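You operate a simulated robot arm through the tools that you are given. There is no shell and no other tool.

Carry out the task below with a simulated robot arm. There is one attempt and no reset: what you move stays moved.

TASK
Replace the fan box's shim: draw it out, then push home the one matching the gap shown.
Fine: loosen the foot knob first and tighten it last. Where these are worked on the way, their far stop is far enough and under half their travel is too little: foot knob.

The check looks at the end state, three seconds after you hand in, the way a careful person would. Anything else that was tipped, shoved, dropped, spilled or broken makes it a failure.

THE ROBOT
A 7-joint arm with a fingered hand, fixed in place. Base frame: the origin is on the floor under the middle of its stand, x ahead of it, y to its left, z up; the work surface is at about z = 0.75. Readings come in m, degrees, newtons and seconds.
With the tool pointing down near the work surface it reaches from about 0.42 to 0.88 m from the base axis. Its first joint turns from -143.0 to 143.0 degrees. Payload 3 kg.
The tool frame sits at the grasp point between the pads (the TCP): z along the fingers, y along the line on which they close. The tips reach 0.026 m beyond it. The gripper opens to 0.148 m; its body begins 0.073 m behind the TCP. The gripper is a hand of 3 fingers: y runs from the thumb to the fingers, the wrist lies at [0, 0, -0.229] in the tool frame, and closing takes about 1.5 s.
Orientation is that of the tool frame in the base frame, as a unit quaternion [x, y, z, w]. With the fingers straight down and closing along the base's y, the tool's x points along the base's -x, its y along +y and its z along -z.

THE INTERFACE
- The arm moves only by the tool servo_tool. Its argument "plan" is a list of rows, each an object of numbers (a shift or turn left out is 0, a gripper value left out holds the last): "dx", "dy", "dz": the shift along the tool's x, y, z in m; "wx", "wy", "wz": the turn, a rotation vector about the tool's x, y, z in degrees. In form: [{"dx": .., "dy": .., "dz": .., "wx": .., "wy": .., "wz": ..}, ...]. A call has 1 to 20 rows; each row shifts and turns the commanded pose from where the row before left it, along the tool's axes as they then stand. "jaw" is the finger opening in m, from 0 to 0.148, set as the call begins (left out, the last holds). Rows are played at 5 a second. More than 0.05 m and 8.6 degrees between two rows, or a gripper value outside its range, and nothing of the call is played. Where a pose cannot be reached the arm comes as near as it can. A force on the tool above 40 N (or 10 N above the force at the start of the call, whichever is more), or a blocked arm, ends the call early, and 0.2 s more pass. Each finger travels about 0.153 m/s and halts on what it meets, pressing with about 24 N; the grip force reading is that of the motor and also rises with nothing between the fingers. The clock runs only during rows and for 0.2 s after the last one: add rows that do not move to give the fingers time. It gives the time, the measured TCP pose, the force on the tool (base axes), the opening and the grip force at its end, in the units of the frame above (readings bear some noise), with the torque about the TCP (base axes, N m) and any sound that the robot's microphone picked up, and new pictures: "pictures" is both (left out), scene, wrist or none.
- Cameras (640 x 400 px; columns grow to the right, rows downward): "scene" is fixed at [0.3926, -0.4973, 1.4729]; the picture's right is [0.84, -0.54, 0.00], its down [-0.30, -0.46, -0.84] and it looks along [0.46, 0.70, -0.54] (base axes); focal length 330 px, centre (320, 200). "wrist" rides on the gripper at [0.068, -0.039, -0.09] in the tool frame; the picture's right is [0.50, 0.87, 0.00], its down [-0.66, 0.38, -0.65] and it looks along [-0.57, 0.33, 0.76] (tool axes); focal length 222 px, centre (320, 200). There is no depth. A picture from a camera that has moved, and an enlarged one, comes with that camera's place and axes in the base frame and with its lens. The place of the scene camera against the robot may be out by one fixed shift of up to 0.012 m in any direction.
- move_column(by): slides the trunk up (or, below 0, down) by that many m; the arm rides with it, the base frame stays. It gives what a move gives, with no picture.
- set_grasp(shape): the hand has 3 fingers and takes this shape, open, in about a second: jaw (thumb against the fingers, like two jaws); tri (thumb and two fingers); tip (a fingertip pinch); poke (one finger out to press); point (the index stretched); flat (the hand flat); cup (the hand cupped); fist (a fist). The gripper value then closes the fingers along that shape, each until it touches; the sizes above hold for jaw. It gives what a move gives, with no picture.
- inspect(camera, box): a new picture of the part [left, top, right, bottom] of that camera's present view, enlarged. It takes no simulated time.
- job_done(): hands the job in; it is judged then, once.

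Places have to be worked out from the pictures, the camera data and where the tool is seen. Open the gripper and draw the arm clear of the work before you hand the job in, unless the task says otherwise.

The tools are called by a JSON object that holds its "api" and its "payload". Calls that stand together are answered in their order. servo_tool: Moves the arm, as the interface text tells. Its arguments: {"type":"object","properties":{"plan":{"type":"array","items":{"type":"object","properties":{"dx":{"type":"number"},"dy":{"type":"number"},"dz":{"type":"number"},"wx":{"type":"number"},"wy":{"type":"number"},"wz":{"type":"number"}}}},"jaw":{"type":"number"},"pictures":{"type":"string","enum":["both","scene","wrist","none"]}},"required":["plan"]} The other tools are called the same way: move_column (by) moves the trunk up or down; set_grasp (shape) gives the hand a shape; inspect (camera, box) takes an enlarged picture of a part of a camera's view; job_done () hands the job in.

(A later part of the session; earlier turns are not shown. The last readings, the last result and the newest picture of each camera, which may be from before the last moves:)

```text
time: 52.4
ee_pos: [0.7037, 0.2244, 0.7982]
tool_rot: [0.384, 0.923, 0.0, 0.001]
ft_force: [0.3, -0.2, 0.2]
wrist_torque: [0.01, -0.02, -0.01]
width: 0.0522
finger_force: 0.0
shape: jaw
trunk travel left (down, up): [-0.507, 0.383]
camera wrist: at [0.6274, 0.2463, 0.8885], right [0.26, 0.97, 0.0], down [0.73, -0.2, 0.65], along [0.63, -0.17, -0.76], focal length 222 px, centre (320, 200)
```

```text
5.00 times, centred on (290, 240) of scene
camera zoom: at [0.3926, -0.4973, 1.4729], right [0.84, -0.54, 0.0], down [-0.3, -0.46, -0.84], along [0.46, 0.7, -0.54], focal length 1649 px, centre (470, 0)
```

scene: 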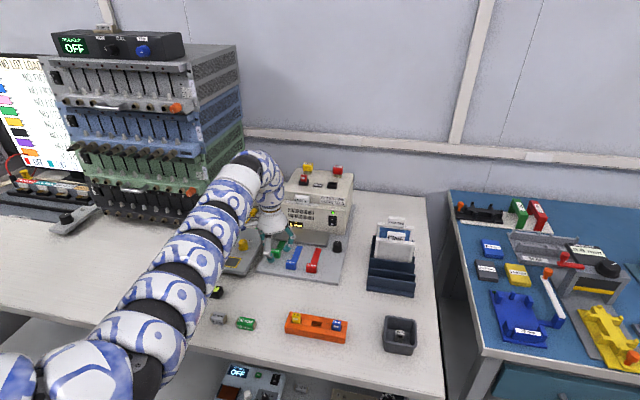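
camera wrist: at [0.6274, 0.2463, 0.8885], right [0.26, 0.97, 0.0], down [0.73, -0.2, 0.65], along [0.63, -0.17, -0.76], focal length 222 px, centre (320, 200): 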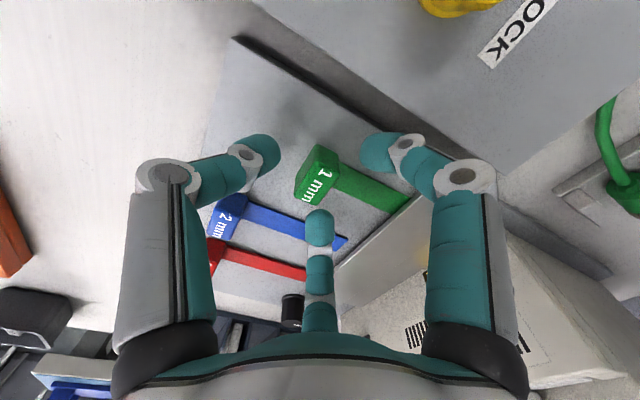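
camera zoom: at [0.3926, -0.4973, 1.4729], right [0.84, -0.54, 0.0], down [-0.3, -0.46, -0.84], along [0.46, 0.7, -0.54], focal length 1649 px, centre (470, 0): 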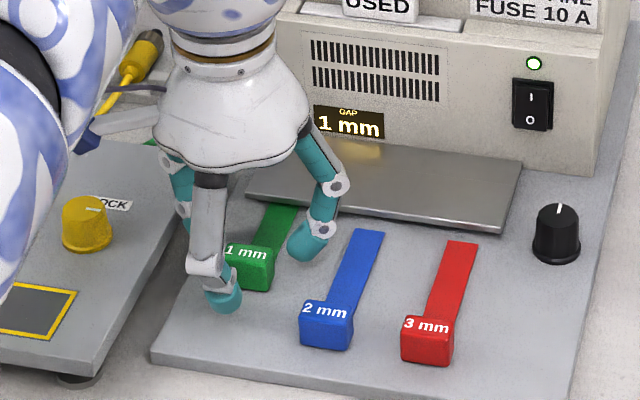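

The thumb is in front of the handle and the two fingers behind it. I fine-centre and close on the handle.

{"api": "servo_tool", "payload": {"plan": [{"dx": 0.0025, "dy": -0.0025}, {"dx": 0.0}], "pictures": "none"}}

{"api": "servo_tool", "payload": {"plan": [{"dx": 0.0}, {"dx": 0.0}, {"dx": 0.0}, {"dx": 0.0}], "jaw": 0.008, "pictures": "wrist"}}

{"api": "inspect", "payload": {"camera": "wrist", "box": [200, 80, 440, 260]}}

{"api": "inspect", "payload": {"camera": "scene", "box": [240, 200, 340, 280]}}

```text
time: 53.0
ee_pos: [0.6995, 0.2255, 0.8006]
tool_rot: [0.383, 0.924, 0.0, 0.0]
ft_force: [-0.3, 0.4, -0.1]
wrist_torque: [0.0, 0.03, 0.04]
width: 0.0524
finger_force: 0.1
shape: jaw
trunk travel left (down, up): [-0.507, 0.383]
```

```text
time: 54.0
ee_pos: [0.6976, 0.2264, 0.7979]
tool_rot: [0.382, 0.924, 0.0, 0.0]
ft_force: [-3.0, 3.7, -3.3]
wrist_torque: [-0.01, 0.15, 0.08]
width: 0.0123
finger_force: 24.2
shape: jaw
trunk travel left (down, up): [-0.507, 0.383]
camera wrist: at [0.6234, 0.2473, 0.8884], right [0.26, 0.97, 0.0], down [0.73, -0.2, 0.65], along [0.63, -0.17, -0.76], focal length 222 px, centre (320, 200)
```

wrist: 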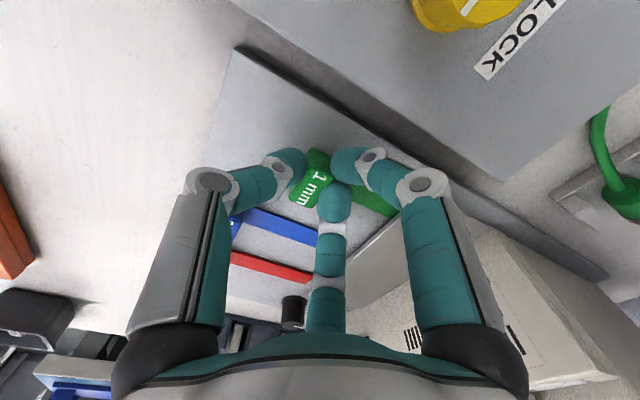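

```text
2.22 times, centred on (320, 170) of wrist
camera zoom: at [0.6234, 0.2473, 0.8884], right [0.26, 0.97, 0.0], down [0.73, -0.2, 0.65], along [0.63, -0.17, -0.76], focal length 494 px, centre (320, 267)
```

zoom: 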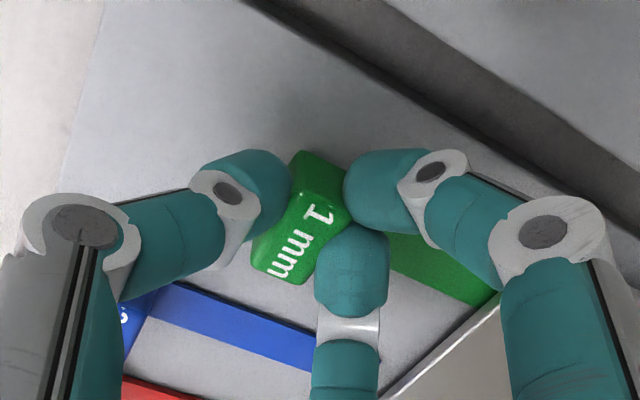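

```text
5.00 times, centred on (290, 240) of scene
camera zoom: at [0.3926, -0.4973, 1.4729], right [0.84, -0.54, 0.0], down [-0.3, -0.46, -0.84], along [0.46, 0.7, -0.54], focal length 1649 px, centre (470, 0)
```

zoom: 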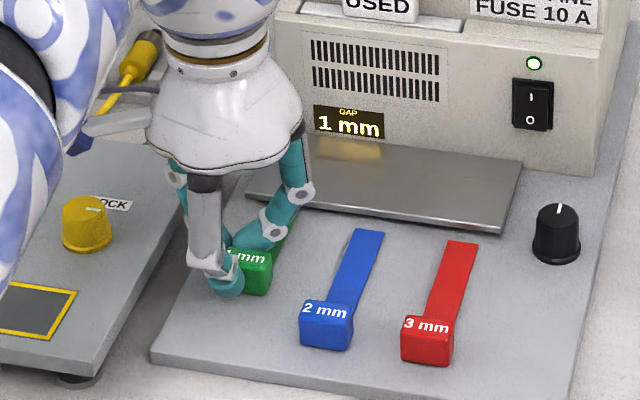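

The handle is pinched with the thumb in front and two fingers behind. I draw the shim straight back along -y (away from the box) by 30 mm and watch the force.

{"api": "servo_tool", "payload": {"plan": [{"dy": -0.006}, {"dy": -0.008}, {"dy": -0.008}, {"dy": -0.008}, {"dx": 0.0}], "pictures": "both"}}

{"api": "inspect", "payload": {"camera": "wrist", "box": [200, 80, 440, 260]}}

{"api": "inspect", "payload": {"camera": "scene", "box": [240, 200, 340, 280]}}

```text
time: 55.2
ee_pos: [0.6788, 0.2044, 0.7991]
tool_rot: [0.383, 0.924, -0.002, -0.001]
ft_force: [-3.7, 4.1, -8.9]
wrist_torque: [0.0, 0.16, 0.02]
width: 0.0119
finger_force: 24.2
shape: jaw
trunk travel left (down, up): [-0.507, 0.383]
camera wrist: at [0.6021, 0.2261, 0.8887], right [0.26, 0.97, 0.0], down [0.73, -0.2, 0.65], along [0.63, -0.17, -0.76], focal length 222 px, centre (320, 200)
```

scene: 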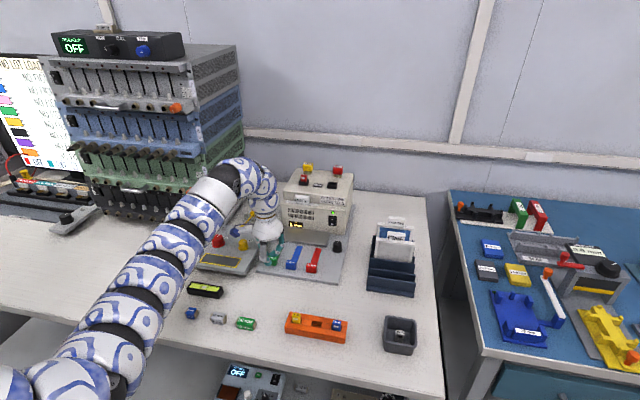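
wrist: 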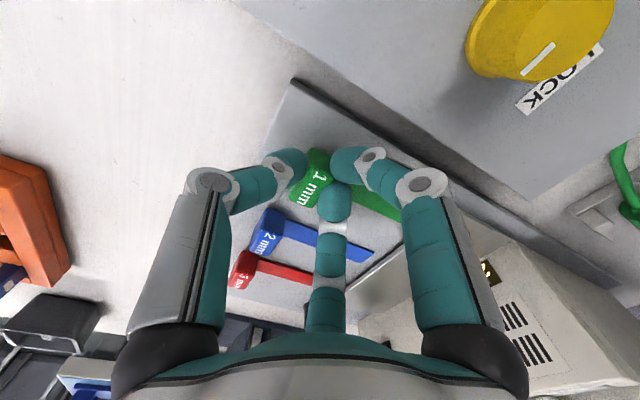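

```text
2.22 times, centred on (320, 170) of wrist
camera zoom: at [0.6021, 0.2261, 0.8887], right [0.26, 0.97, 0.0], down [0.73, -0.2, 0.65], along [0.63, -0.17, -0.76], focal length 494 px, centre (320, 267)
```

zoom: 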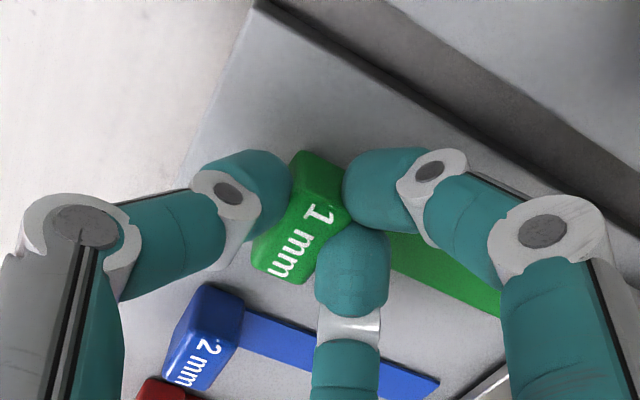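

```text
5.00 times, centred on (290, 240) of scene
camera zoom: at [0.3926, -0.4973, 1.4729], right [0.84, -0.54, 0.0], down [-0.3, -0.46, -0.84], along [0.46, 0.7, -0.54], focal length 1649 px, centre (470, 0)
```

zoom: 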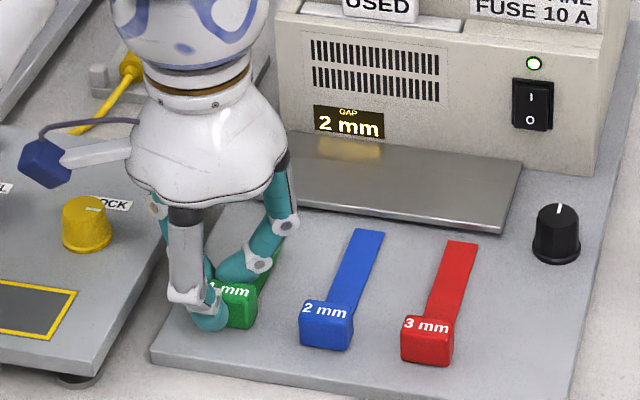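

The display has changed to "GAP 2 mm", so the blue shim is the one to insert. I draw green a further 14 mm so its tip clears the lid like the other parked shims.

{"api": "servo_tool", "payload": {"plan": [{"dy": -0.007}, {"dy": -0.007}, {"dx": 0.0}], "pictures": "none"}}

{"api": "inspect", "payload": {"camera": "scene", "box": [240, 200, 340, 280]}}

{"api": "inspect", "payload": {"camera": "wrist", "box": [200, 80, 440, 260]}}

```text
time: 56.0
ee_pos: [0.668, 0.1964, 0.7983]
tool_rot: [0.383, 0.924, 0.0, 0.0]
ft_force: [9.0, 22.0, -9.3]
wrist_torque: [0.41, -0.09, -0.01]
width: 0.0102
finger_force: 23.7
shape: jaw
trunk travel left (down, up): [-0.507, 0.383]
```

```text
5.00 times, centred on (290, 240) of scene
camera zoom: at [0.3926, -0.4973, 1.4729], right [0.84, -0.54, 0.0], down [-0.3, -0.46, -0.84], along [0.46, 0.7, -0.54], focal length 1649 px, centre (470, 0)
```

zoom: 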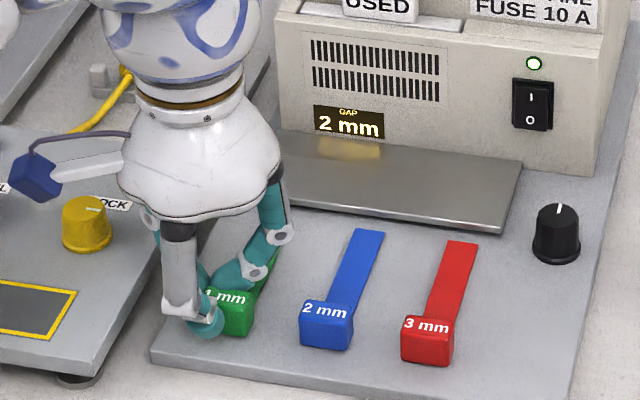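

```text
2.22 times, centred on (320, 170) of wrist
camera zoom: at [0.5934, 0.2175, 0.8885], right [0.26, 0.97, 0.0], down [0.73, -0.2, 0.65], along [0.63, -0.17, -0.76], focal length 494 px, centre (320, 267)
```

zoom: 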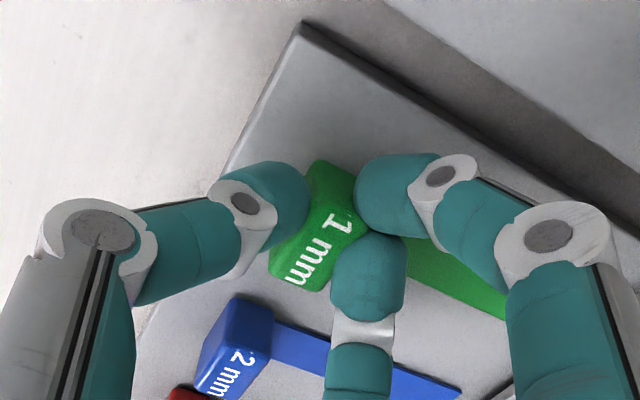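

Force along the pull rose to ~23 N and the handle stopped moving, so green has reached its out-stop. I relax the pull and open the fingers.

{"api": "servo_tool", "payload": {"plan": [{"dy": 0.003}, {"dy": 0.003}, {"dx": 0.0}], "pictures": "none"}}

{"api": "servo_tool", "payload": {"plan": [{"dx": 0.0}, {"dx": 0.0}, {"dx": 0.0}], "jaw": 0.05, "pictures": "both"}}

{"api": "inspect", "payload": {"camera": "scene", "box": [240, 200, 340, 280]}}

{"api": "inspect", "payload": {"camera": "wrist", "box": [200, 80, 440, 260]}}

```text
time: 56.8
ee_pos: [0.6723, 0.1981, 0.7994]
tool_rot: [0.384, 0.924, -0.001, 0.0]
ft_force: [-4.8, 8.5, -0.9]
wrist_torque: [0.2, 0.13, 0.02]
width: 0.0111
finger_force: 23.5
shape: jaw
trunk travel left (down, up): [-0.507, 0.383]
```

```text
time: 57.6
ee_pos: [0.6724, 0.1967, 0.7992]
tool_rot: [0.383, 0.924, 0.0, 0.0]
ft_force: [0.6, 0.2, 0.3]
wrist_torque: [0.02, 0.0, -0.01]
width: 0.0497
finger_force: 0.0
shape: jaw
trunk travel left (down, up): [-0.507, 0.383]
camera wrist: at [0.5972, 0.2195, 0.8885], right [0.26, 0.97, 0.0], down [0.73, -0.2, 0.65], along [0.63, -0.17, -0.76], focal length 222 px, centre (320, 200)
```

scene: 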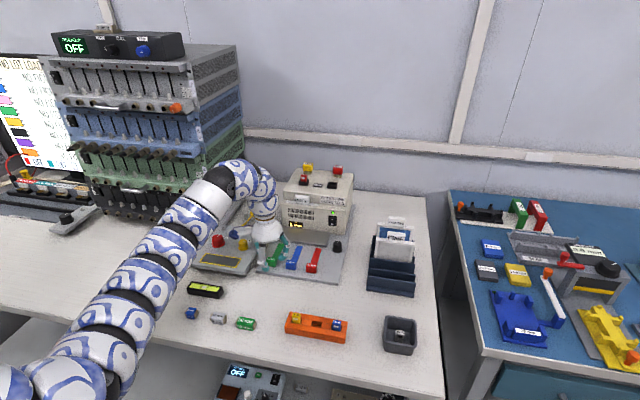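
wrist: 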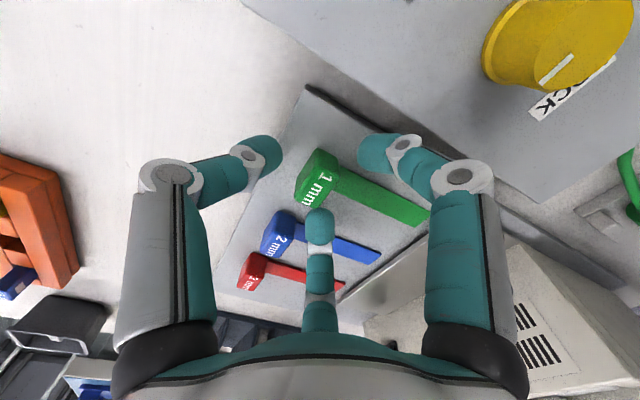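

```text
5.00 times, centred on (290, 240) of scene
camera zoom: at [0.3926, -0.4973, 1.4729], right [0.84, -0.54, 0.0], down [-0.3, -0.46, -0.84], along [0.46, 0.7, -0.54], focal length 1649 px, centre (470, 0)
```

zoom: 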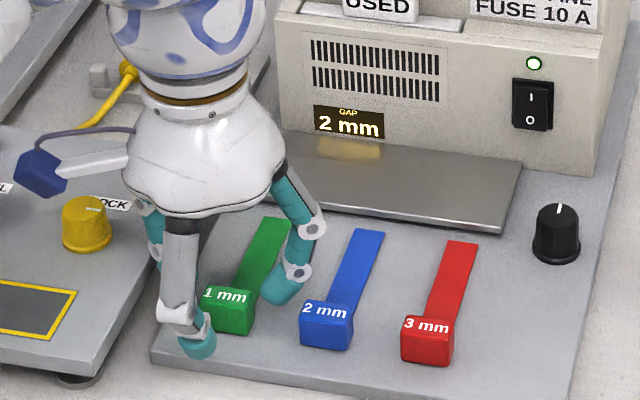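

```text
2.22 times, centred on (320, 170) of wrist
camera zoom: at [0.5972, 0.2195, 0.8885], right [0.26, 0.97, 0.0], down [0.73, -0.2, 0.65], along [0.63, -0.17, -0.76], focal length 494 px, centre (320, 267)
```

zoom: 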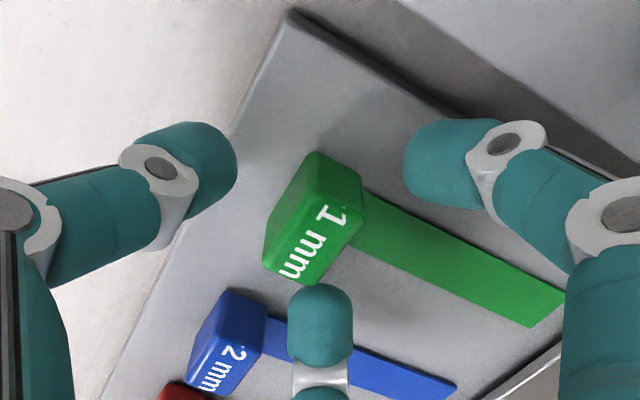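

Green is out at its stop and aligned with the parked shims, and the display holds 2 mm. I lift, move across to the blue handle at about (0.713, 0.156), and look.

{"api": "servo_tool", "payload": {"plan": [{"dz": -0.015}, {"dz": -0.02}, {"dz": -0.02}, {"dx": -0.019}, {"dx": -0.019}, {"dx": -0.0195}, {"dx": 0.0}], "jaw": 0.05, "pictures": "both"}}

{"api": "inspect", "payload": {"camera": "wrist", "box": [200, 60, 440, 260]}}

{"api": "inspect", "payload": {"camera": "scene", "box": [240, 200, 340, 280]}}

```text
time: 59.2
ee_pos: [0.7238, 0.1649, 0.8398]
tool_rot: [0.382, 0.924, -0.001, 0.0]
ft_force: [0.0, 0.1, -0.7]
wrist_torque: [0.0, 0.01, -0.04]
width: 0.0499
finger_force: 0.2
shape: jaw
out of reach, approached as far as the arm can: row 2, 3
trunk travel left (down, up): [-0.507, 0.383]
camera wrist: at [0.6484, 0.1876, 0.9287], right [0.26, 0.97, 0.0], down [0.73, -0.2, 0.65], along [0.63, -0.17, -0.76], focal length 222 px, centre (320, 200)
```

scene: 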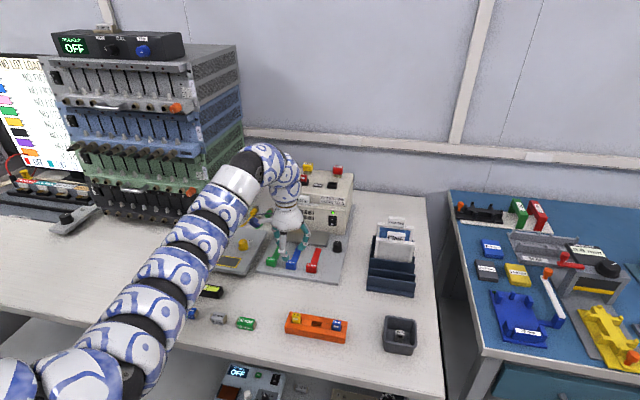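
wrist: 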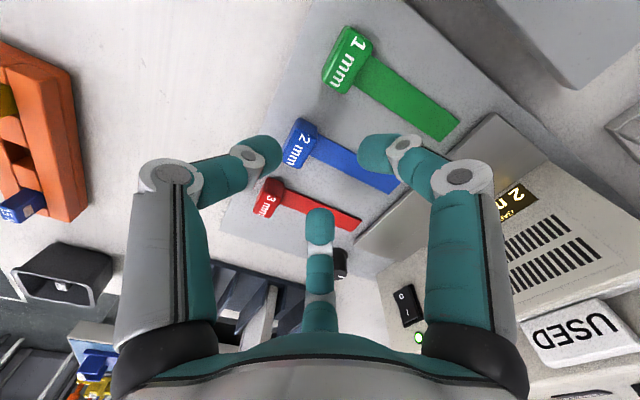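

```text
2.00 times, centred on (320, 160) of wrist
camera zoom: at [0.6484, 0.1876, 0.9287], right [0.26, 0.97, 0.0], down [0.73, -0.2, 0.65], along [0.63, -0.17, -0.76], focal length 444 px, centre (320, 280)
```

zoom: 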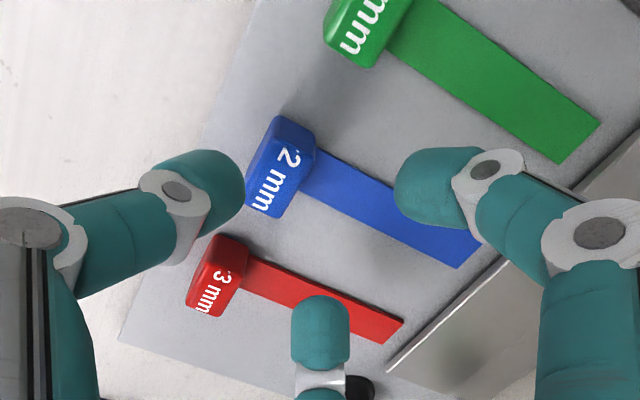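

```text
5.00 times, centred on (290, 240) of scene
camera zoom: at [0.3926, -0.4973, 1.4729], right [0.84, -0.54, 0.0], down [-0.3, -0.46, -0.84], along [0.46, 0.7, -0.54], focal length 1649 px, centre (470, 0)
```

zoom: 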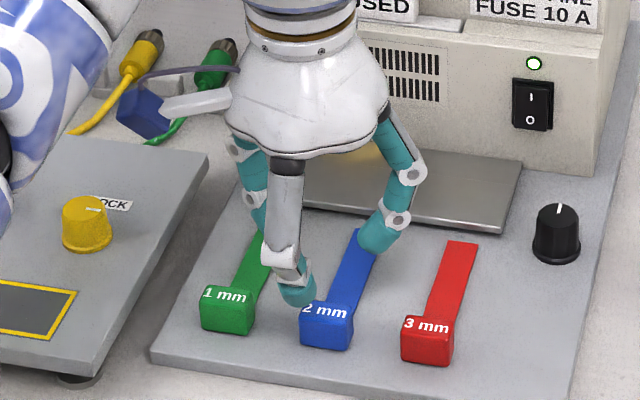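

The lift hit the arm's inner reach limit, so the hand drifted slightly forward, without contact. The blue handle is at about (0.717, 0.153), so I correct the position while descending to just above the handle top.

{"api": "servo_tool", "payload": {"plan": [{"dx": -0.0012, "dy": -0.005, "dz": 0.002}, {"dx": -0.0013, "dy": -0.005, "dz": 0.004}, {"dy": -0.003, "dz": 0.004}, {"dx": 0.0}], "jaw": 0.05, "pictures": "wrist"}}

{"api": "inspect", "payload": {"camera": "wrist", "box": [200, 60, 440, 260]}}

{"api": "inspect", "payload": {"camera": "scene", "box": [240, 200, 340, 280]}}

```text
time: 60.2
ee_pos: [0.715, 0.1551, 0.8292]
tool_rot: [0.383, 0.924, 0.0, 0.0]
ft_force: [0.2, -0.7, -0.4]
wrist_torque: [-0.01, -0.01, -0.01]
width: 0.05
finger_force: 0.1
shape: jaw
trunk travel left (down, up): [-0.507, 0.383]
camera wrist: at [0.6403, 0.1768, 0.9185], right [0.26, 0.97, 0.0], down [0.73, -0.2, 0.65], along [0.63, -0.17, -0.76], focal length 222 px, centre (320, 200)
```

wrist: 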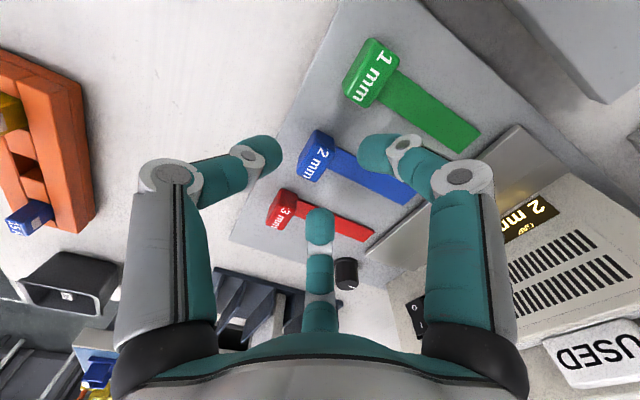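

```text
2.00 times, centred on (320, 160) of wrist
camera zoom: at [0.6403, 0.1768, 0.9185], right [0.26, 0.97, 0.0], down [0.73, -0.2, 0.65], along [0.63, -0.17, -0.76], focal length 444 px, centre (320, 280)
```

zoom: 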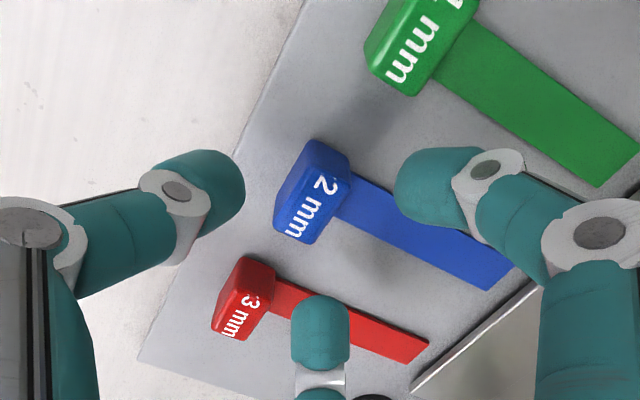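

```text
5.00 times, centred on (290, 240) of scene
camera zoom: at [0.3926, -0.4973, 1.4729], right [0.84, -0.54, 0.0], down [-0.3, -0.46, -0.84], along [0.46, 0.7, -0.54], focal length 1649 px, centre (470, 0)
```

zoom: 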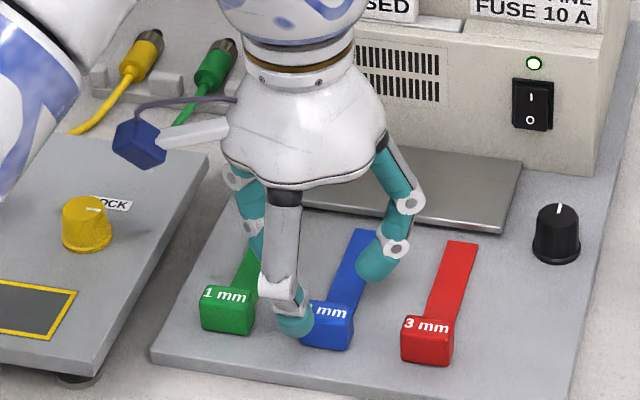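

The blue handle sits within 2–3 mm of the tool axis. I correct and descend to grasp height.

{"api": "servo_tool", "payload": {"plan": [{"dx": -0.002}, {"dz": 0.01}, {"dz": 0.01}, {"dz": 0.01}, {"dx": 0.0}], "jaw": 0.05, "pictures": "wrist"}}

{"api": "inspect", "payload": {"camera": "wrist", "box": [200, 80, 440, 260]}}

{"api": "inspect", "payload": {"camera": "scene", "box": [240, 200, 340, 280]}}

```text
time: 61.4
ee_pos: [0.7171, 0.1532, 0.8012]
tool_rot: [0.382, 0.924, -0.001, 0.0]
ft_force: [-0.1, -0.6, -1.0]
wrist_torque: [0.0, 0.02, 0.0]
width: 0.0497
finger_force: 0.1
shape: jaw
trunk travel left (down, up): [-0.507, 0.383]
camera wrist: at [0.642, 0.1743, 0.8893], right [0.26, 0.97, 0.0], down [0.73, -0.2, 0.65], along [0.63, -0.17, -0.76], focal length 222 px, centre (320, 200)
```

wrist: 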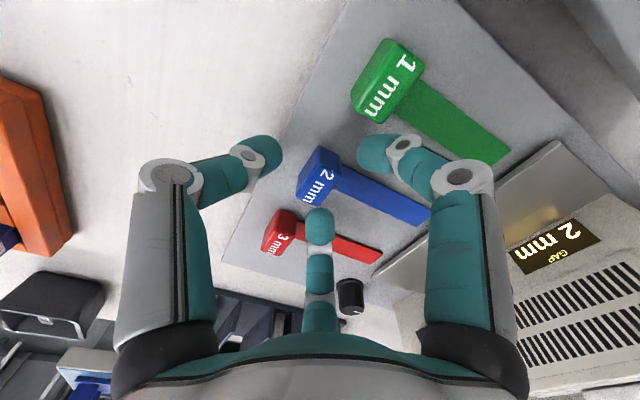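

```text
2.22 times, centred on (320, 170) of wrist
camera zoom: at [0.642, 0.1743, 0.8893], right [0.26, 0.97, 0.0], down [0.73, -0.2, 0.65], along [0.63, -0.17, -0.76], focal length 494 px, centre (320, 267)
```

zoom: 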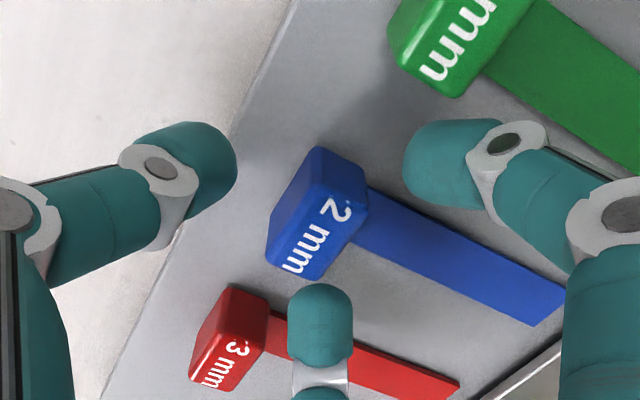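

```text
5.00 times, centred on (290, 240) of scene
camera zoom: at [0.3926, -0.4973, 1.4729], right [0.84, -0.54, 0.0], down [-0.3, -0.46, -0.84], along [0.46, 0.7, -0.54], focal length 1649 px, centre (470, 0)
```

zoom: 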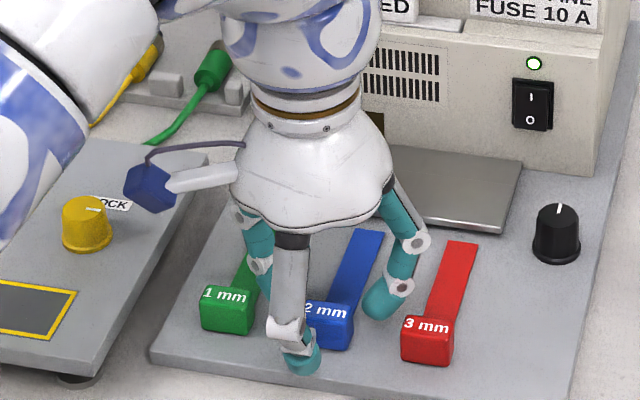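

This view matches the one I had before grasping green. I close on the blue handle.

{"api": "servo_tool", "payload": {"plan": [{"dx": 0.0}, {"dx": 0.0}, {"dx": 0.0}, {"dx": 0.0}], "jaw": 0.008, "pictures": "wrist"}}

{"api": "inspect", "payload": {"camera": "wrist", "box": [200, 80, 440, 260]}}

```text
time: 62.4
ee_pos: [0.7165, 0.1542, 0.8003]
tool_rot: [0.383, 0.924, 0.0, -0.001]
ft_force: [-1.5, 5.1, -4.8]
wrist_torque: [0.05, 0.15, 0.1]
width: 0.0137
finger_force: 23.5
shape: jaw
trunk travel left (down, up): [-0.507, 0.383]
camera wrist: at [0.6416, 0.175, 0.889], right [0.26, 0.97, 0.0], down [0.73, -0.2, 0.65], along [0.63, -0.17, -0.76], focal length 222 px, centre (320, 200)
```

wrist: 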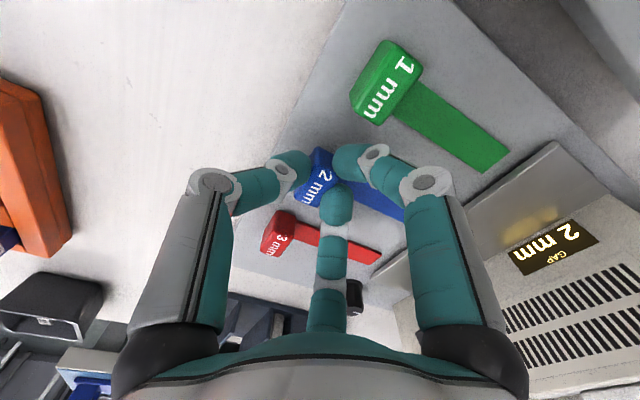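

```text
2.22 times, centred on (320, 170) of wrist
camera zoom: at [0.6416, 0.175, 0.889], right [0.26, 0.97, 0.0], down [0.73, -0.2, 0.65], along [0.63, -0.17, -0.76], focal length 494 px, centre (320, 267)
```

zoom: 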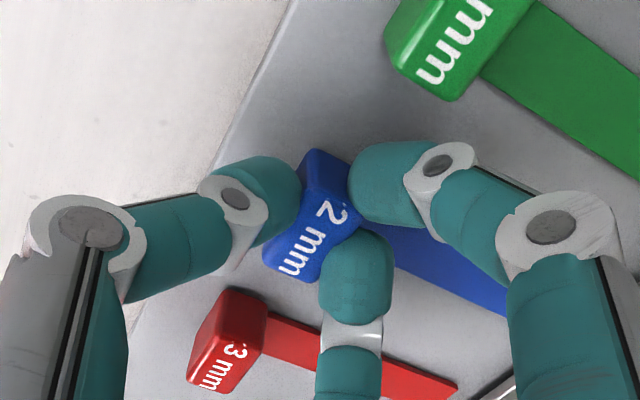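

The blue handle is held. I push it straight in along +y by 36 mm and watch the force.

{"api": "servo_tool", "payload": {"plan": [{"dy": 0.006}, {"dy": 0.007}, {"dy": 0.008}, {"dy": 0.008}, {"dy": 0.007}, {"dx": 0.0}], "pictures": "wrist"}}

{"api": "inspect", "payload": {"camera": "wrist", "box": [200, 80, 440, 260]}}

{"api": "inspect", "payload": {"camera": "scene", "box": [240, 200, 340, 280]}}

```text
time: 63.8
ee_pos: [0.7426, 0.1796, 0.7996]
tool_rot: [0.382, 0.924, 0.001, 0.001]
ft_force: [-5.5, 5.0, -6.3]
wrist_torque: [0.04, 0.19, 0.07]
width: 0.0139
finger_force: 24.0
shape: jaw
trunk travel left (down, up): [-0.507, 0.383]
camera wrist: at [0.6677, 0.2009, 0.889], right [0.26, 0.97, 0.0], down [0.73, -0.2, 0.65], along [0.63, -0.17, -0.76], focal length 222 px, centre (320, 200)
```

wrist: 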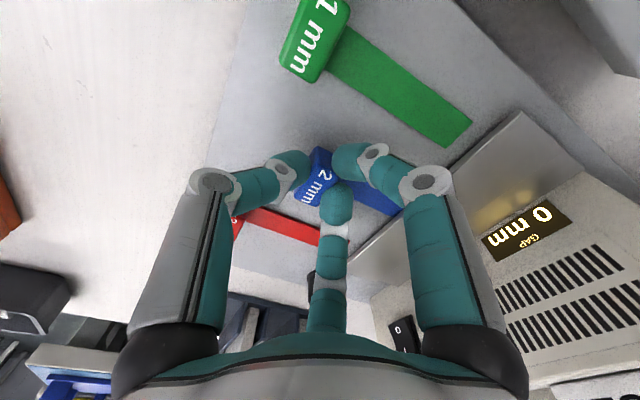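

```text
2.22 times, centred on (320, 170) of wrist
camera zoom: at [0.6677, 0.2009, 0.889], right [0.26, 0.97, 0.0], down [0.73, -0.2, 0.65], along [0.63, -0.17, -0.76], focal length 494 px, centre (320, 267)
```

zoom: 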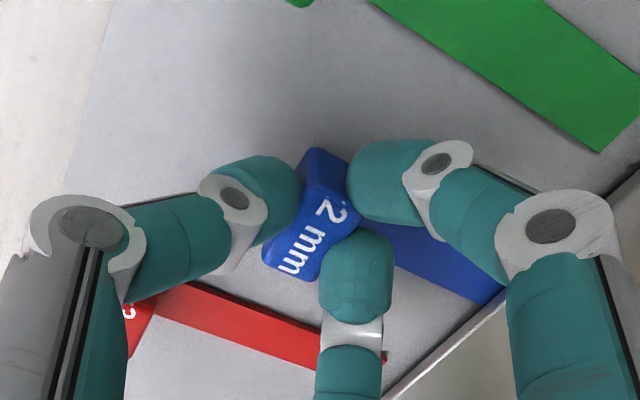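

```text
5.00 times, centred on (290, 240) of scene
camera zoom: at [0.3926, -0.4973, 1.4729], right [0.84, -0.54, 0.0], down [-0.3, -0.46, -0.84], along [0.46, 0.7, -0.54], focal length 1649 px, centre (470, 0)
```

zoom: 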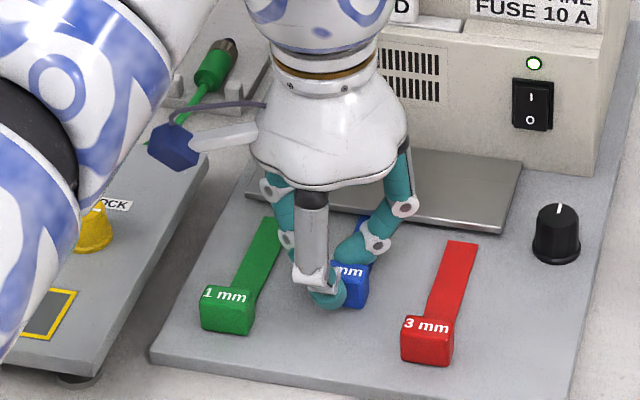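

The display now reads 0 mm, confirming the 2 mm blue shim matches. I continue pushing in small steps until it is fully home.

{"api": "servo_tool", "payload": {"plan": [{"dy": 0.003}, {"dy": 0.003}, {"dy": 0.003}, {"dx": 0.0}], "pictures": "wrist"}}

{"api": "inspect", "payload": {"camera": "wrist", "box": [200, 80, 440, 260]}}

{"api": "inspect", "payload": {"camera": "scene", "box": [240, 200, 340, 280]}}

```text
time: 64.8
ee_pos: [0.7476, 0.1848, 0.7999]
tool_rot: [0.383, 0.924, 0.0, 0.0]
ft_force: [-17.0, -3.9, -0.6]
wrist_torque: [-0.21, 0.41, 0.0]
width: 0.0138
finger_force: 23.7
shape: jaw
trunk travel left (down, up): [-0.507, 0.383]
camera wrist: at [0.6734, 0.2064, 0.8892], right [0.26, 0.97, 0.0], down [0.73, -0.2, 0.65], along [0.63, -0.17, -0.76], focal length 222 px, centre (320, 200)
```

wrist: 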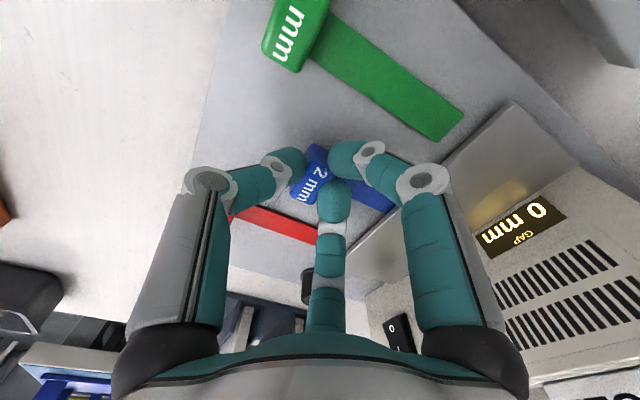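

```text
2.22 times, centred on (320, 170) of wrist
camera zoom: at [0.6734, 0.2064, 0.8892], right [0.26, 0.97, 0.0], down [0.73, -0.2, 0.65], along [0.63, -0.17, -0.76], focal length 494 px, centre (320, 267)
```

zoom: 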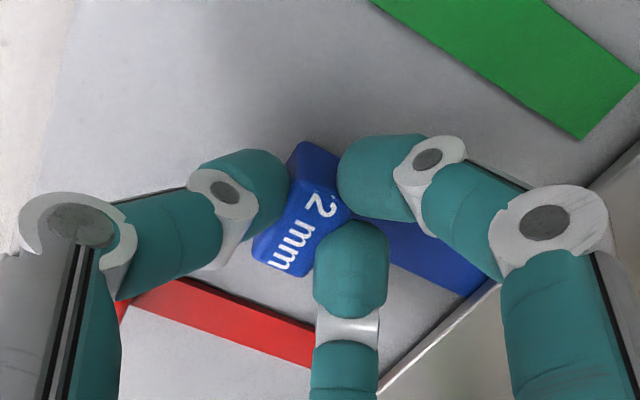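

```text
5.00 times, centred on (290, 240) of scene
camera zoom: at [0.3926, -0.4973, 1.4729], right [0.84, -0.54, 0.0], down [-0.3, -0.46, -0.84], along [0.46, 0.7, -0.54], focal length 1649 px, centre (470, 0)
```

zoom: 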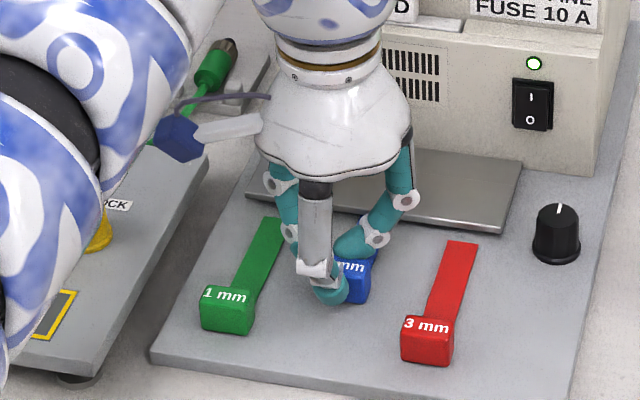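

The resistance has risen to ~15 N and the handle is about 41 mm in, the same travel as green had, so it appears home. I press 3 mm more to confirm the stop.

{"api": "servo_tool", "payload": {"plan": [{"dy": 0.0015}, {"dy": 0.0015}, {"dx": 0.0}], "pictures": "none"}}

{"api": "inspect", "payload": {"camera": "scene", "box": [240, 200, 340, 280]}}

{"api": "inspect", "payload": {"camera": "wrist", "box": [200, 80, 440, 260]}}

```text
time: 65.6
ee_pos: [0.7509, 0.1861, 0.8005]
tool_rot: [0.382, 0.924, 0.0, 0.0]
ft_force: [-19.7, -7.4, -0.3]
wrist_torque: [-0.34, 0.38, 0.0]
width: 0.0134
finger_force: 24.1
shape: jaw
trunk travel left (down, up): [-0.507, 0.383]
```

```text
5.00 times, centred on (290, 240) of scene
camera zoom: at [0.3926, -0.4973, 1.4729], right [0.84, -0.54, 0.0], down [-0.3, -0.46, -0.84], along [0.46, 0.7, -0.54], focal length 1649 px, centre (470, 0)
```

zoom: 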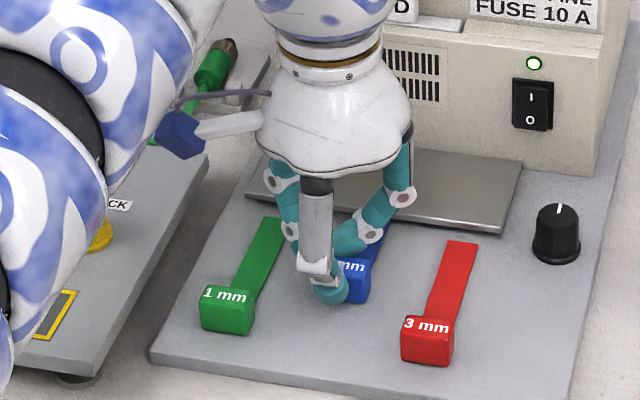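

```text
2.22 times, centred on (320, 170) of wrist
camera zoom: at [0.675, 0.2083, 0.8898], right [0.26, 0.97, 0.0], down [0.73, -0.2, 0.65], along [0.63, -0.17, -0.76], focal length 494 px, centre (320, 267)
```

zoom: 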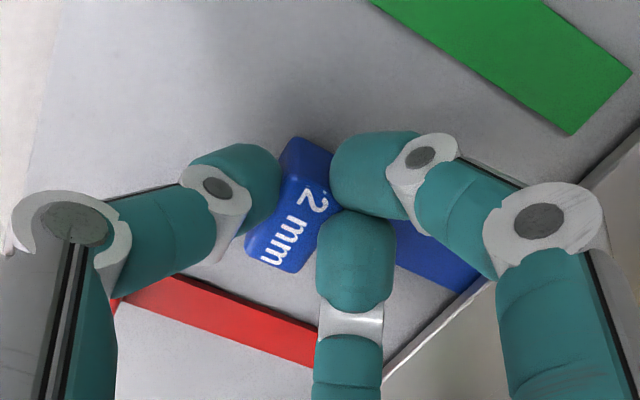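

The handle stayed put while the hand pressed on, so blue is against its home stop. I relax most of the push and open the fingers.

{"api": "servo_tool", "payload": {"plan": [{"dy": -0.002}, {"dy": -0.002}, {"dx": 0.0}], "pictures": "none"}}

{"api": "servo_tool", "payload": {"plan": [{"dx": 0.0}, {"dx": 0.0}, {"dx": 0.0}], "jaw": 0.05, "pictures": "both"}}

{"api": "inspect", "payload": {"camera": "scene", "box": [240, 200, 340, 280]}}

{"api": "inspect", "payload": {"camera": "wrist", "box": [200, 80, 440, 260]}}

```text
time: 66.4
ee_pos: [0.748, 0.1857, 0.8004]
tool_rot: [0.382, 0.924, 0.001, 0.001]
ft_force: [-9.6, 5.5, 1.4]
wrist_torque: [-0.03, 0.21, -0.1]
width: 0.0126
finger_force: 23.5
shape: jaw
trunk travel left (down, up): [-0.507, 0.383]
```

```text
time: 67.2
ee_pos: [0.7482, 0.1828, 0.7991]
tool_rot: [0.384, 0.923, -0.001, 0.001]
ft_force: [0.4, 0.4, 0.9]
wrist_torque: [0.03, 0.01, 0.02]
width: 0.0495
finger_force: 0.0
shape: jaw
trunk travel left (down, up): [-0.507, 0.383]
camera wrist: at [0.6738, 0.2047, 0.8889], right [0.26, 0.97, 0.0], down [0.73, -0.2, 0.65], along [0.63, -0.17, -0.76], focal length 222 px, centre (320, 200)
```

scene: 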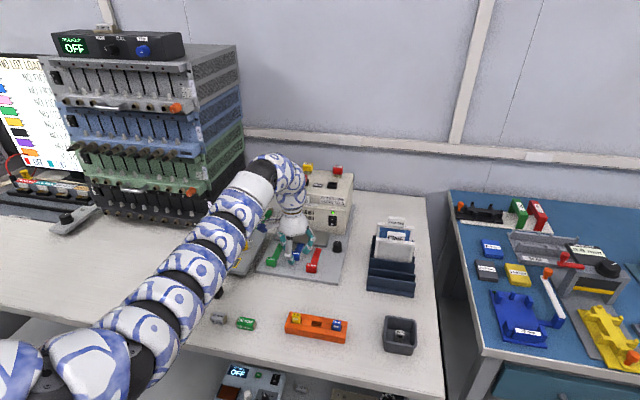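
wrist: 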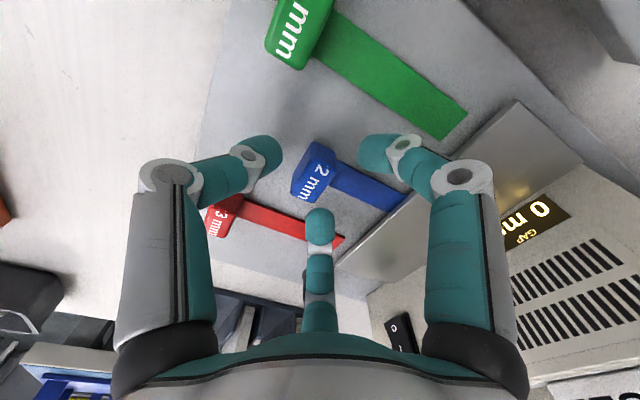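

```text
5.00 times, centred on (290, 240) of scene
camera zoom: at [0.3926, -0.4973, 1.4729], right [0.84, -0.54, 0.0], down [-0.3, -0.46, -0.84], along [0.46, 0.7, -0.54], focal length 1649 px, centre (470, 0)
```

zoom: 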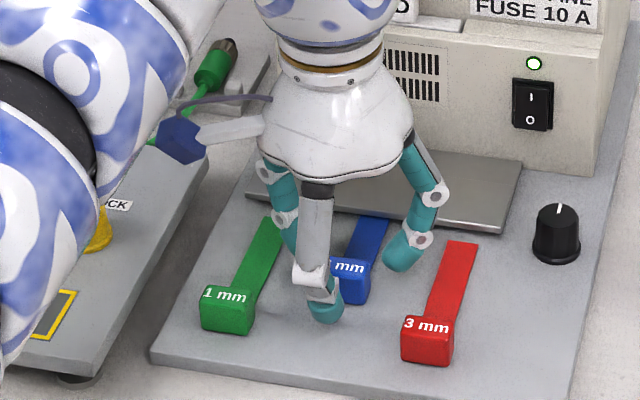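

```text
2.22 times, centred on (320, 170) of wrist
camera zoom: at [0.6738, 0.2047, 0.8889], right [0.26, 0.97, 0.0], down [0.73, -0.2, 0.65], along [0.63, -0.17, -0.76], focal length 494 px, centre (320, 267)
```

zoom: 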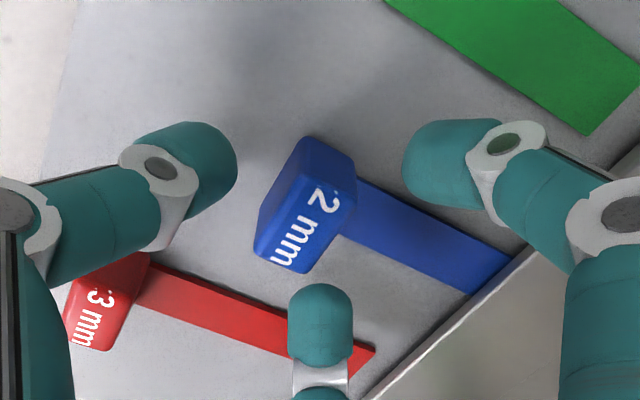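

Blue is home and the display shows 0 mm. I raise the trunk, move back over the knob at about (0.882, 0.144), and rotate the hand counter-clockwise to prepare a long clockwise tightening turn.

{"api": "move_column", "payload": {"by": 0.08}}

{"api": "servo_tool", "payload": {"plan": [{"dx": -0.0306, "dy": 0.0168}, {"dx": -0.0306, "dy": 0.0168}, {"dx": -0.0306, "dy": 0.0168}, {"dx": -0.0306, "dy": 0.0168}, {"dx": 0.0}], "jaw": 0.06, "pictures": "both"}}

{"api": "inspect", "payload": {"camera": "scene", "box": [240, 190, 360, 280]}}

```text
time: 68.3
ee_pos: [0.7479, 0.184, 0.88]
tool_rot: [0.384, 0.923, 0.0, 0.001]
ft_force: [-0.2, -1.1, -0.3]
wrist_torque: [0.0, 0.0, 0.0]
width: 0.0498
finger_force: 0.0
shape: jaw
trunk travel left (down, up): [-0.587, 0.303]
```

```text
time: 69.5
ee_pos: [0.8699, 0.1461, 0.8817]
tool_rot: [0.384, 0.923, -0.001, 0.0]
ft_force: [-0.8, 0.3, 0.2]
wrist_torque: [-0.06, -0.03, 0.01]
width: 0.0599
finger_force: 0.1
shape: jaw
out of reach, approached as far as the arm can: row 4
trunk travel left (down, up): [-0.587, 0.303]
camera wrist: at [0.7944, 0.168, 0.9704], right [0.26, 0.97, 0.0], down [0.73, -0.2, 0.65], along [0.63, -0.17, -0.76], focal length 222 px, centre (320, 200)
```

scene: 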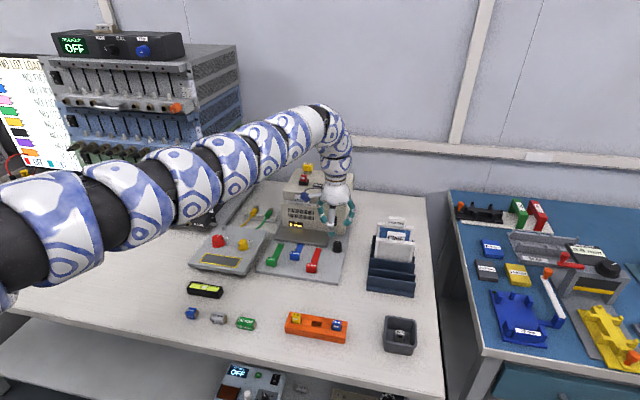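
wrist: 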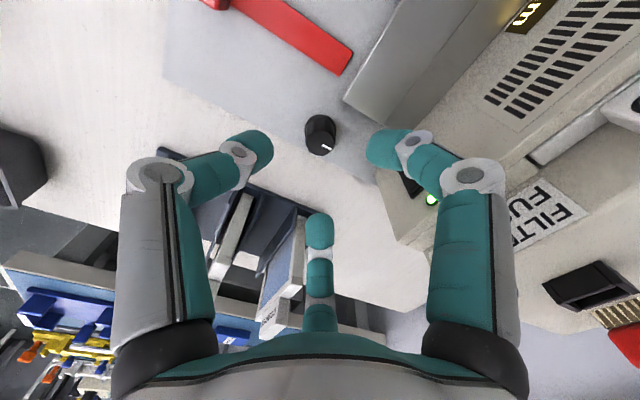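

```text
4.44 times, centred on (300, 235) of scene
camera zoom: at [0.3926, -0.4973, 1.4729], right [0.84, -0.54, 0.0], down [-0.3, -0.46, -0.84], along [0.46, 0.7, -0.54], focal length 1466 px, centre (409, 44)
```

zoom: 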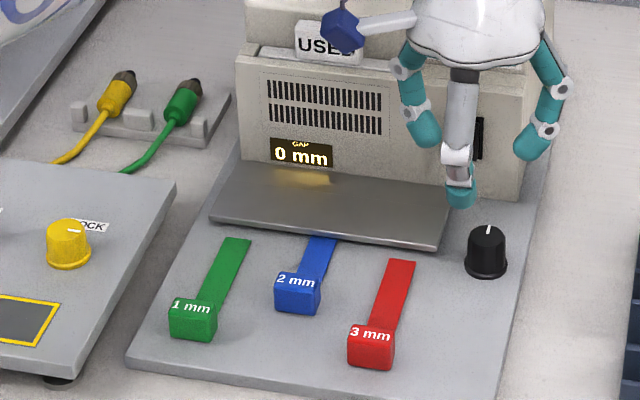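

The scene confirms blue in, green out, red untouched, and display 0 mm. The arm is near its outer limit at this trunk height, so I go up with the arm, centre over the knob, and rotate the hand to about +100°.

{"api": "servo_tool", "payload": {"plan": [{"dz": -0.03}, {"dz": -0.03}, {"dz": -0.03}, {"dz": -0.03}, {"dz": -0.03}, {"dx": -0.005, "dy": 0.0035}, {"dx": -0.005, "dy": 0.0035}, {"dx": 0.0}], "pictures": "none"}}

{"api": "servo_tool", "payload": {"plan": [{"wz": -8}, {"wz": -8}, {"wz": -8}, {"wz": -8}, {"wz": -8}, {"wz": -8}, {"wz": -8}, {"wz": -8}, {"wz": -8}, {"wz": -8}, {"wz": -8}, {"wz": -8}, {"wz": -8}, {"wz": -8}, {"wz": -8}, {"wz": -8}, {"wz": -8}, {"wz": -8}, {"dx": 0.0}], "pictures": "none"}}

{"api": "move_column", "payload": {"by": -0.14}}

{"api": "servo_tool", "payload": {"plan": [{"dx": 0.0}], "pictures": "both"}}

```text
time: 71.3
ee_pos: [0.8825, 0.1445, 1.0299]
tool_rot: [0.384, 0.923, -0.001, 0.0]
ft_force: [-0.8, -0.2, -0.4]
wrist_torque: [0.02, 0.0, 0.02]
width: 0.0599
finger_force: 0.1
shape: jaw
trunk travel left (down, up): [-0.587, 0.303]
```

```text
time: 75.3
ee_pos: [0.8816, 0.1456, 1.0289]
tool_rot: [0.761, -0.649, 0.0, 0.001]
ft_force: [0.3, 0.3, 0.8]
wrist_torque: [0.0, 0.01, 0.01]
width: 0.0598
finger_force: 0.0
shape: jaw
trunk travel left (down, up): [-0.587, 0.303]
```

```text
time: 77.0
ee_pos: [0.8829, 0.1444, 0.8899]
tool_rot: [0.76, -0.65, 0.0, -0.001]
ft_force: [-0.2, 0.0, 0.3]
wrist_torque: [-0.03, -0.02, 0.04]
width: 0.0597
finger_force: 0.2
shape: jaw
trunk travel left (down, up): [-0.447, 0.443]
```

```text
time: 77.4
ee_pos: [0.882, 0.1448, 0.8891]
tool_rot: [0.76, -0.65, -0.001, 0.0]
ft_force: [0.2, 0.5, -0.1]
wrist_torque: [0.0, -0.01, 0.01]
width: 0.0598
finger_force: 0.2
shape: jaw
trunk travel left (down, up): [-0.447, 0.443]
camera wrist: at [0.9315, 0.0857, 0.9797], right [-0.78, -0.63, 0.0], down [-0.48, 0.59, 0.65], along [-0.41, 0.51, -0.76], focal length 222 px, centre (320, 200)
```

scene: 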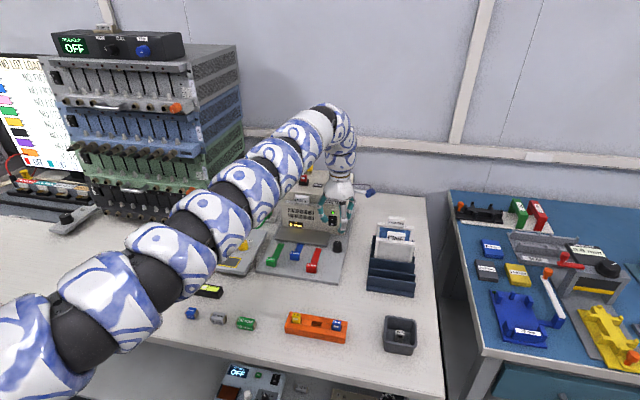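
wrist: 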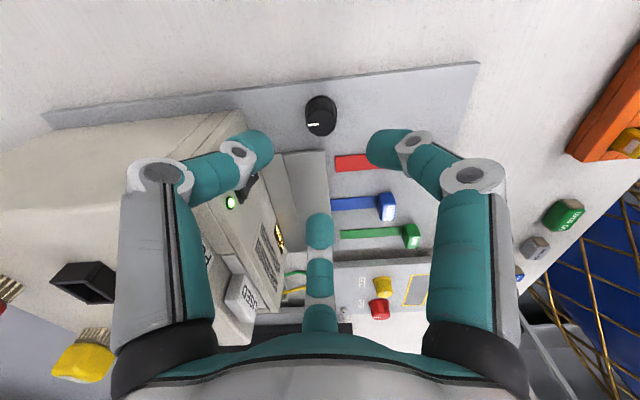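

The hand is at +99° over the knob. I lower the trunk 60 mm so the tips are just above the knob, and check alignment.

{"api": "move_column", "payload": {"by": -0.06}}

{"api": "servo_tool", "payload": {"plan": [{"dx": 0.0}], "pictures": "wrist", "jaw": 0.055}}

{"api": "inspect", "payload": {"camera": "wrist", "box": [240, 110, 400, 240]}}

{"api": "inspect", "payload": {"camera": "scene", "box": [280, 190, 380, 260]}}

```text
time: 78.4
ee_pos: [0.8815, 0.145, 0.8298]
tool_rot: [0.76, -0.65, 0.0, 0.0]
ft_force: [-0.3, -0.2, 0.6]
wrist_torque: [0.02, 0.04, -0.02]
width: 0.0601
finger_force: 0.2
shape: jaw
trunk travel left (down, up): [-0.387, 0.503]
```

```text
time: 78.8
ee_pos: [0.8826, 0.1457, 0.8298]
tool_rot: [0.759, -0.651, 0.0, 0.001]
ft_force: [-0.3, 1.2, 0.0]
wrist_torque: [-0.01, -0.01, -0.01]
width: 0.0557
finger_force: 0.1
shape: jaw
trunk travel left (down, up): [-0.387, 0.503]
camera wrist: at [0.9314, 0.0857, 0.9196], right [-0.78, -0.63, 0.0], down [-0.48, 0.59, 0.65], along [-0.41, 0.51, -0.76], focal length 222 px, centre (320, 200)
```

wrist: 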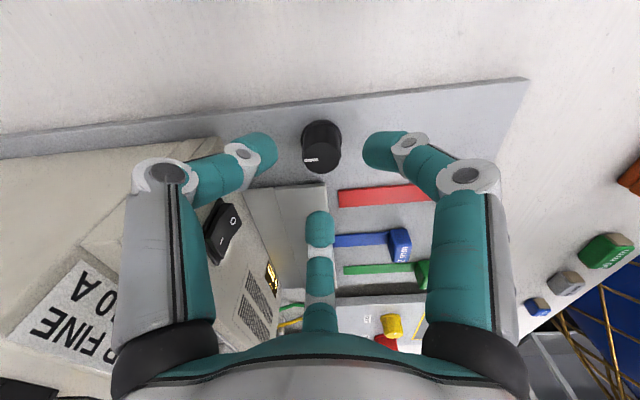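

```text
3.08 times, centred on (320, 175) of wrist
camera zoom: at [0.9314, 0.0857, 0.9196], right [-0.78, -0.63, 0.0], down [-0.48, 0.59, 0.65], along [-0.41, 0.51, -0.76], focal length 684 px, centre (320, 277)
```

zoom: 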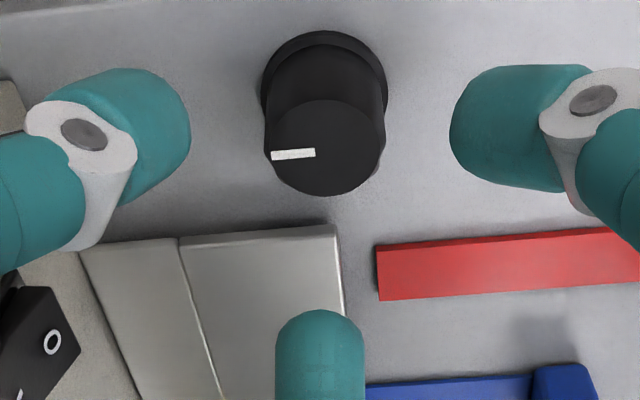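

```text
5.71 times, centred on (330, 225) of scene
camera zoom: at [0.3926, -0.4973, 1.4729], right [0.84, -0.54, 0.0], down [-0.3, -0.46, -0.84], along [0.46, 0.7, -0.54], focal length 1885 px, centre (263, 57)
```

zoom: 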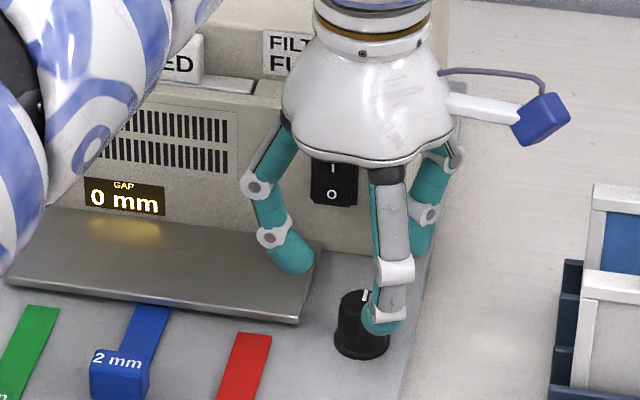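

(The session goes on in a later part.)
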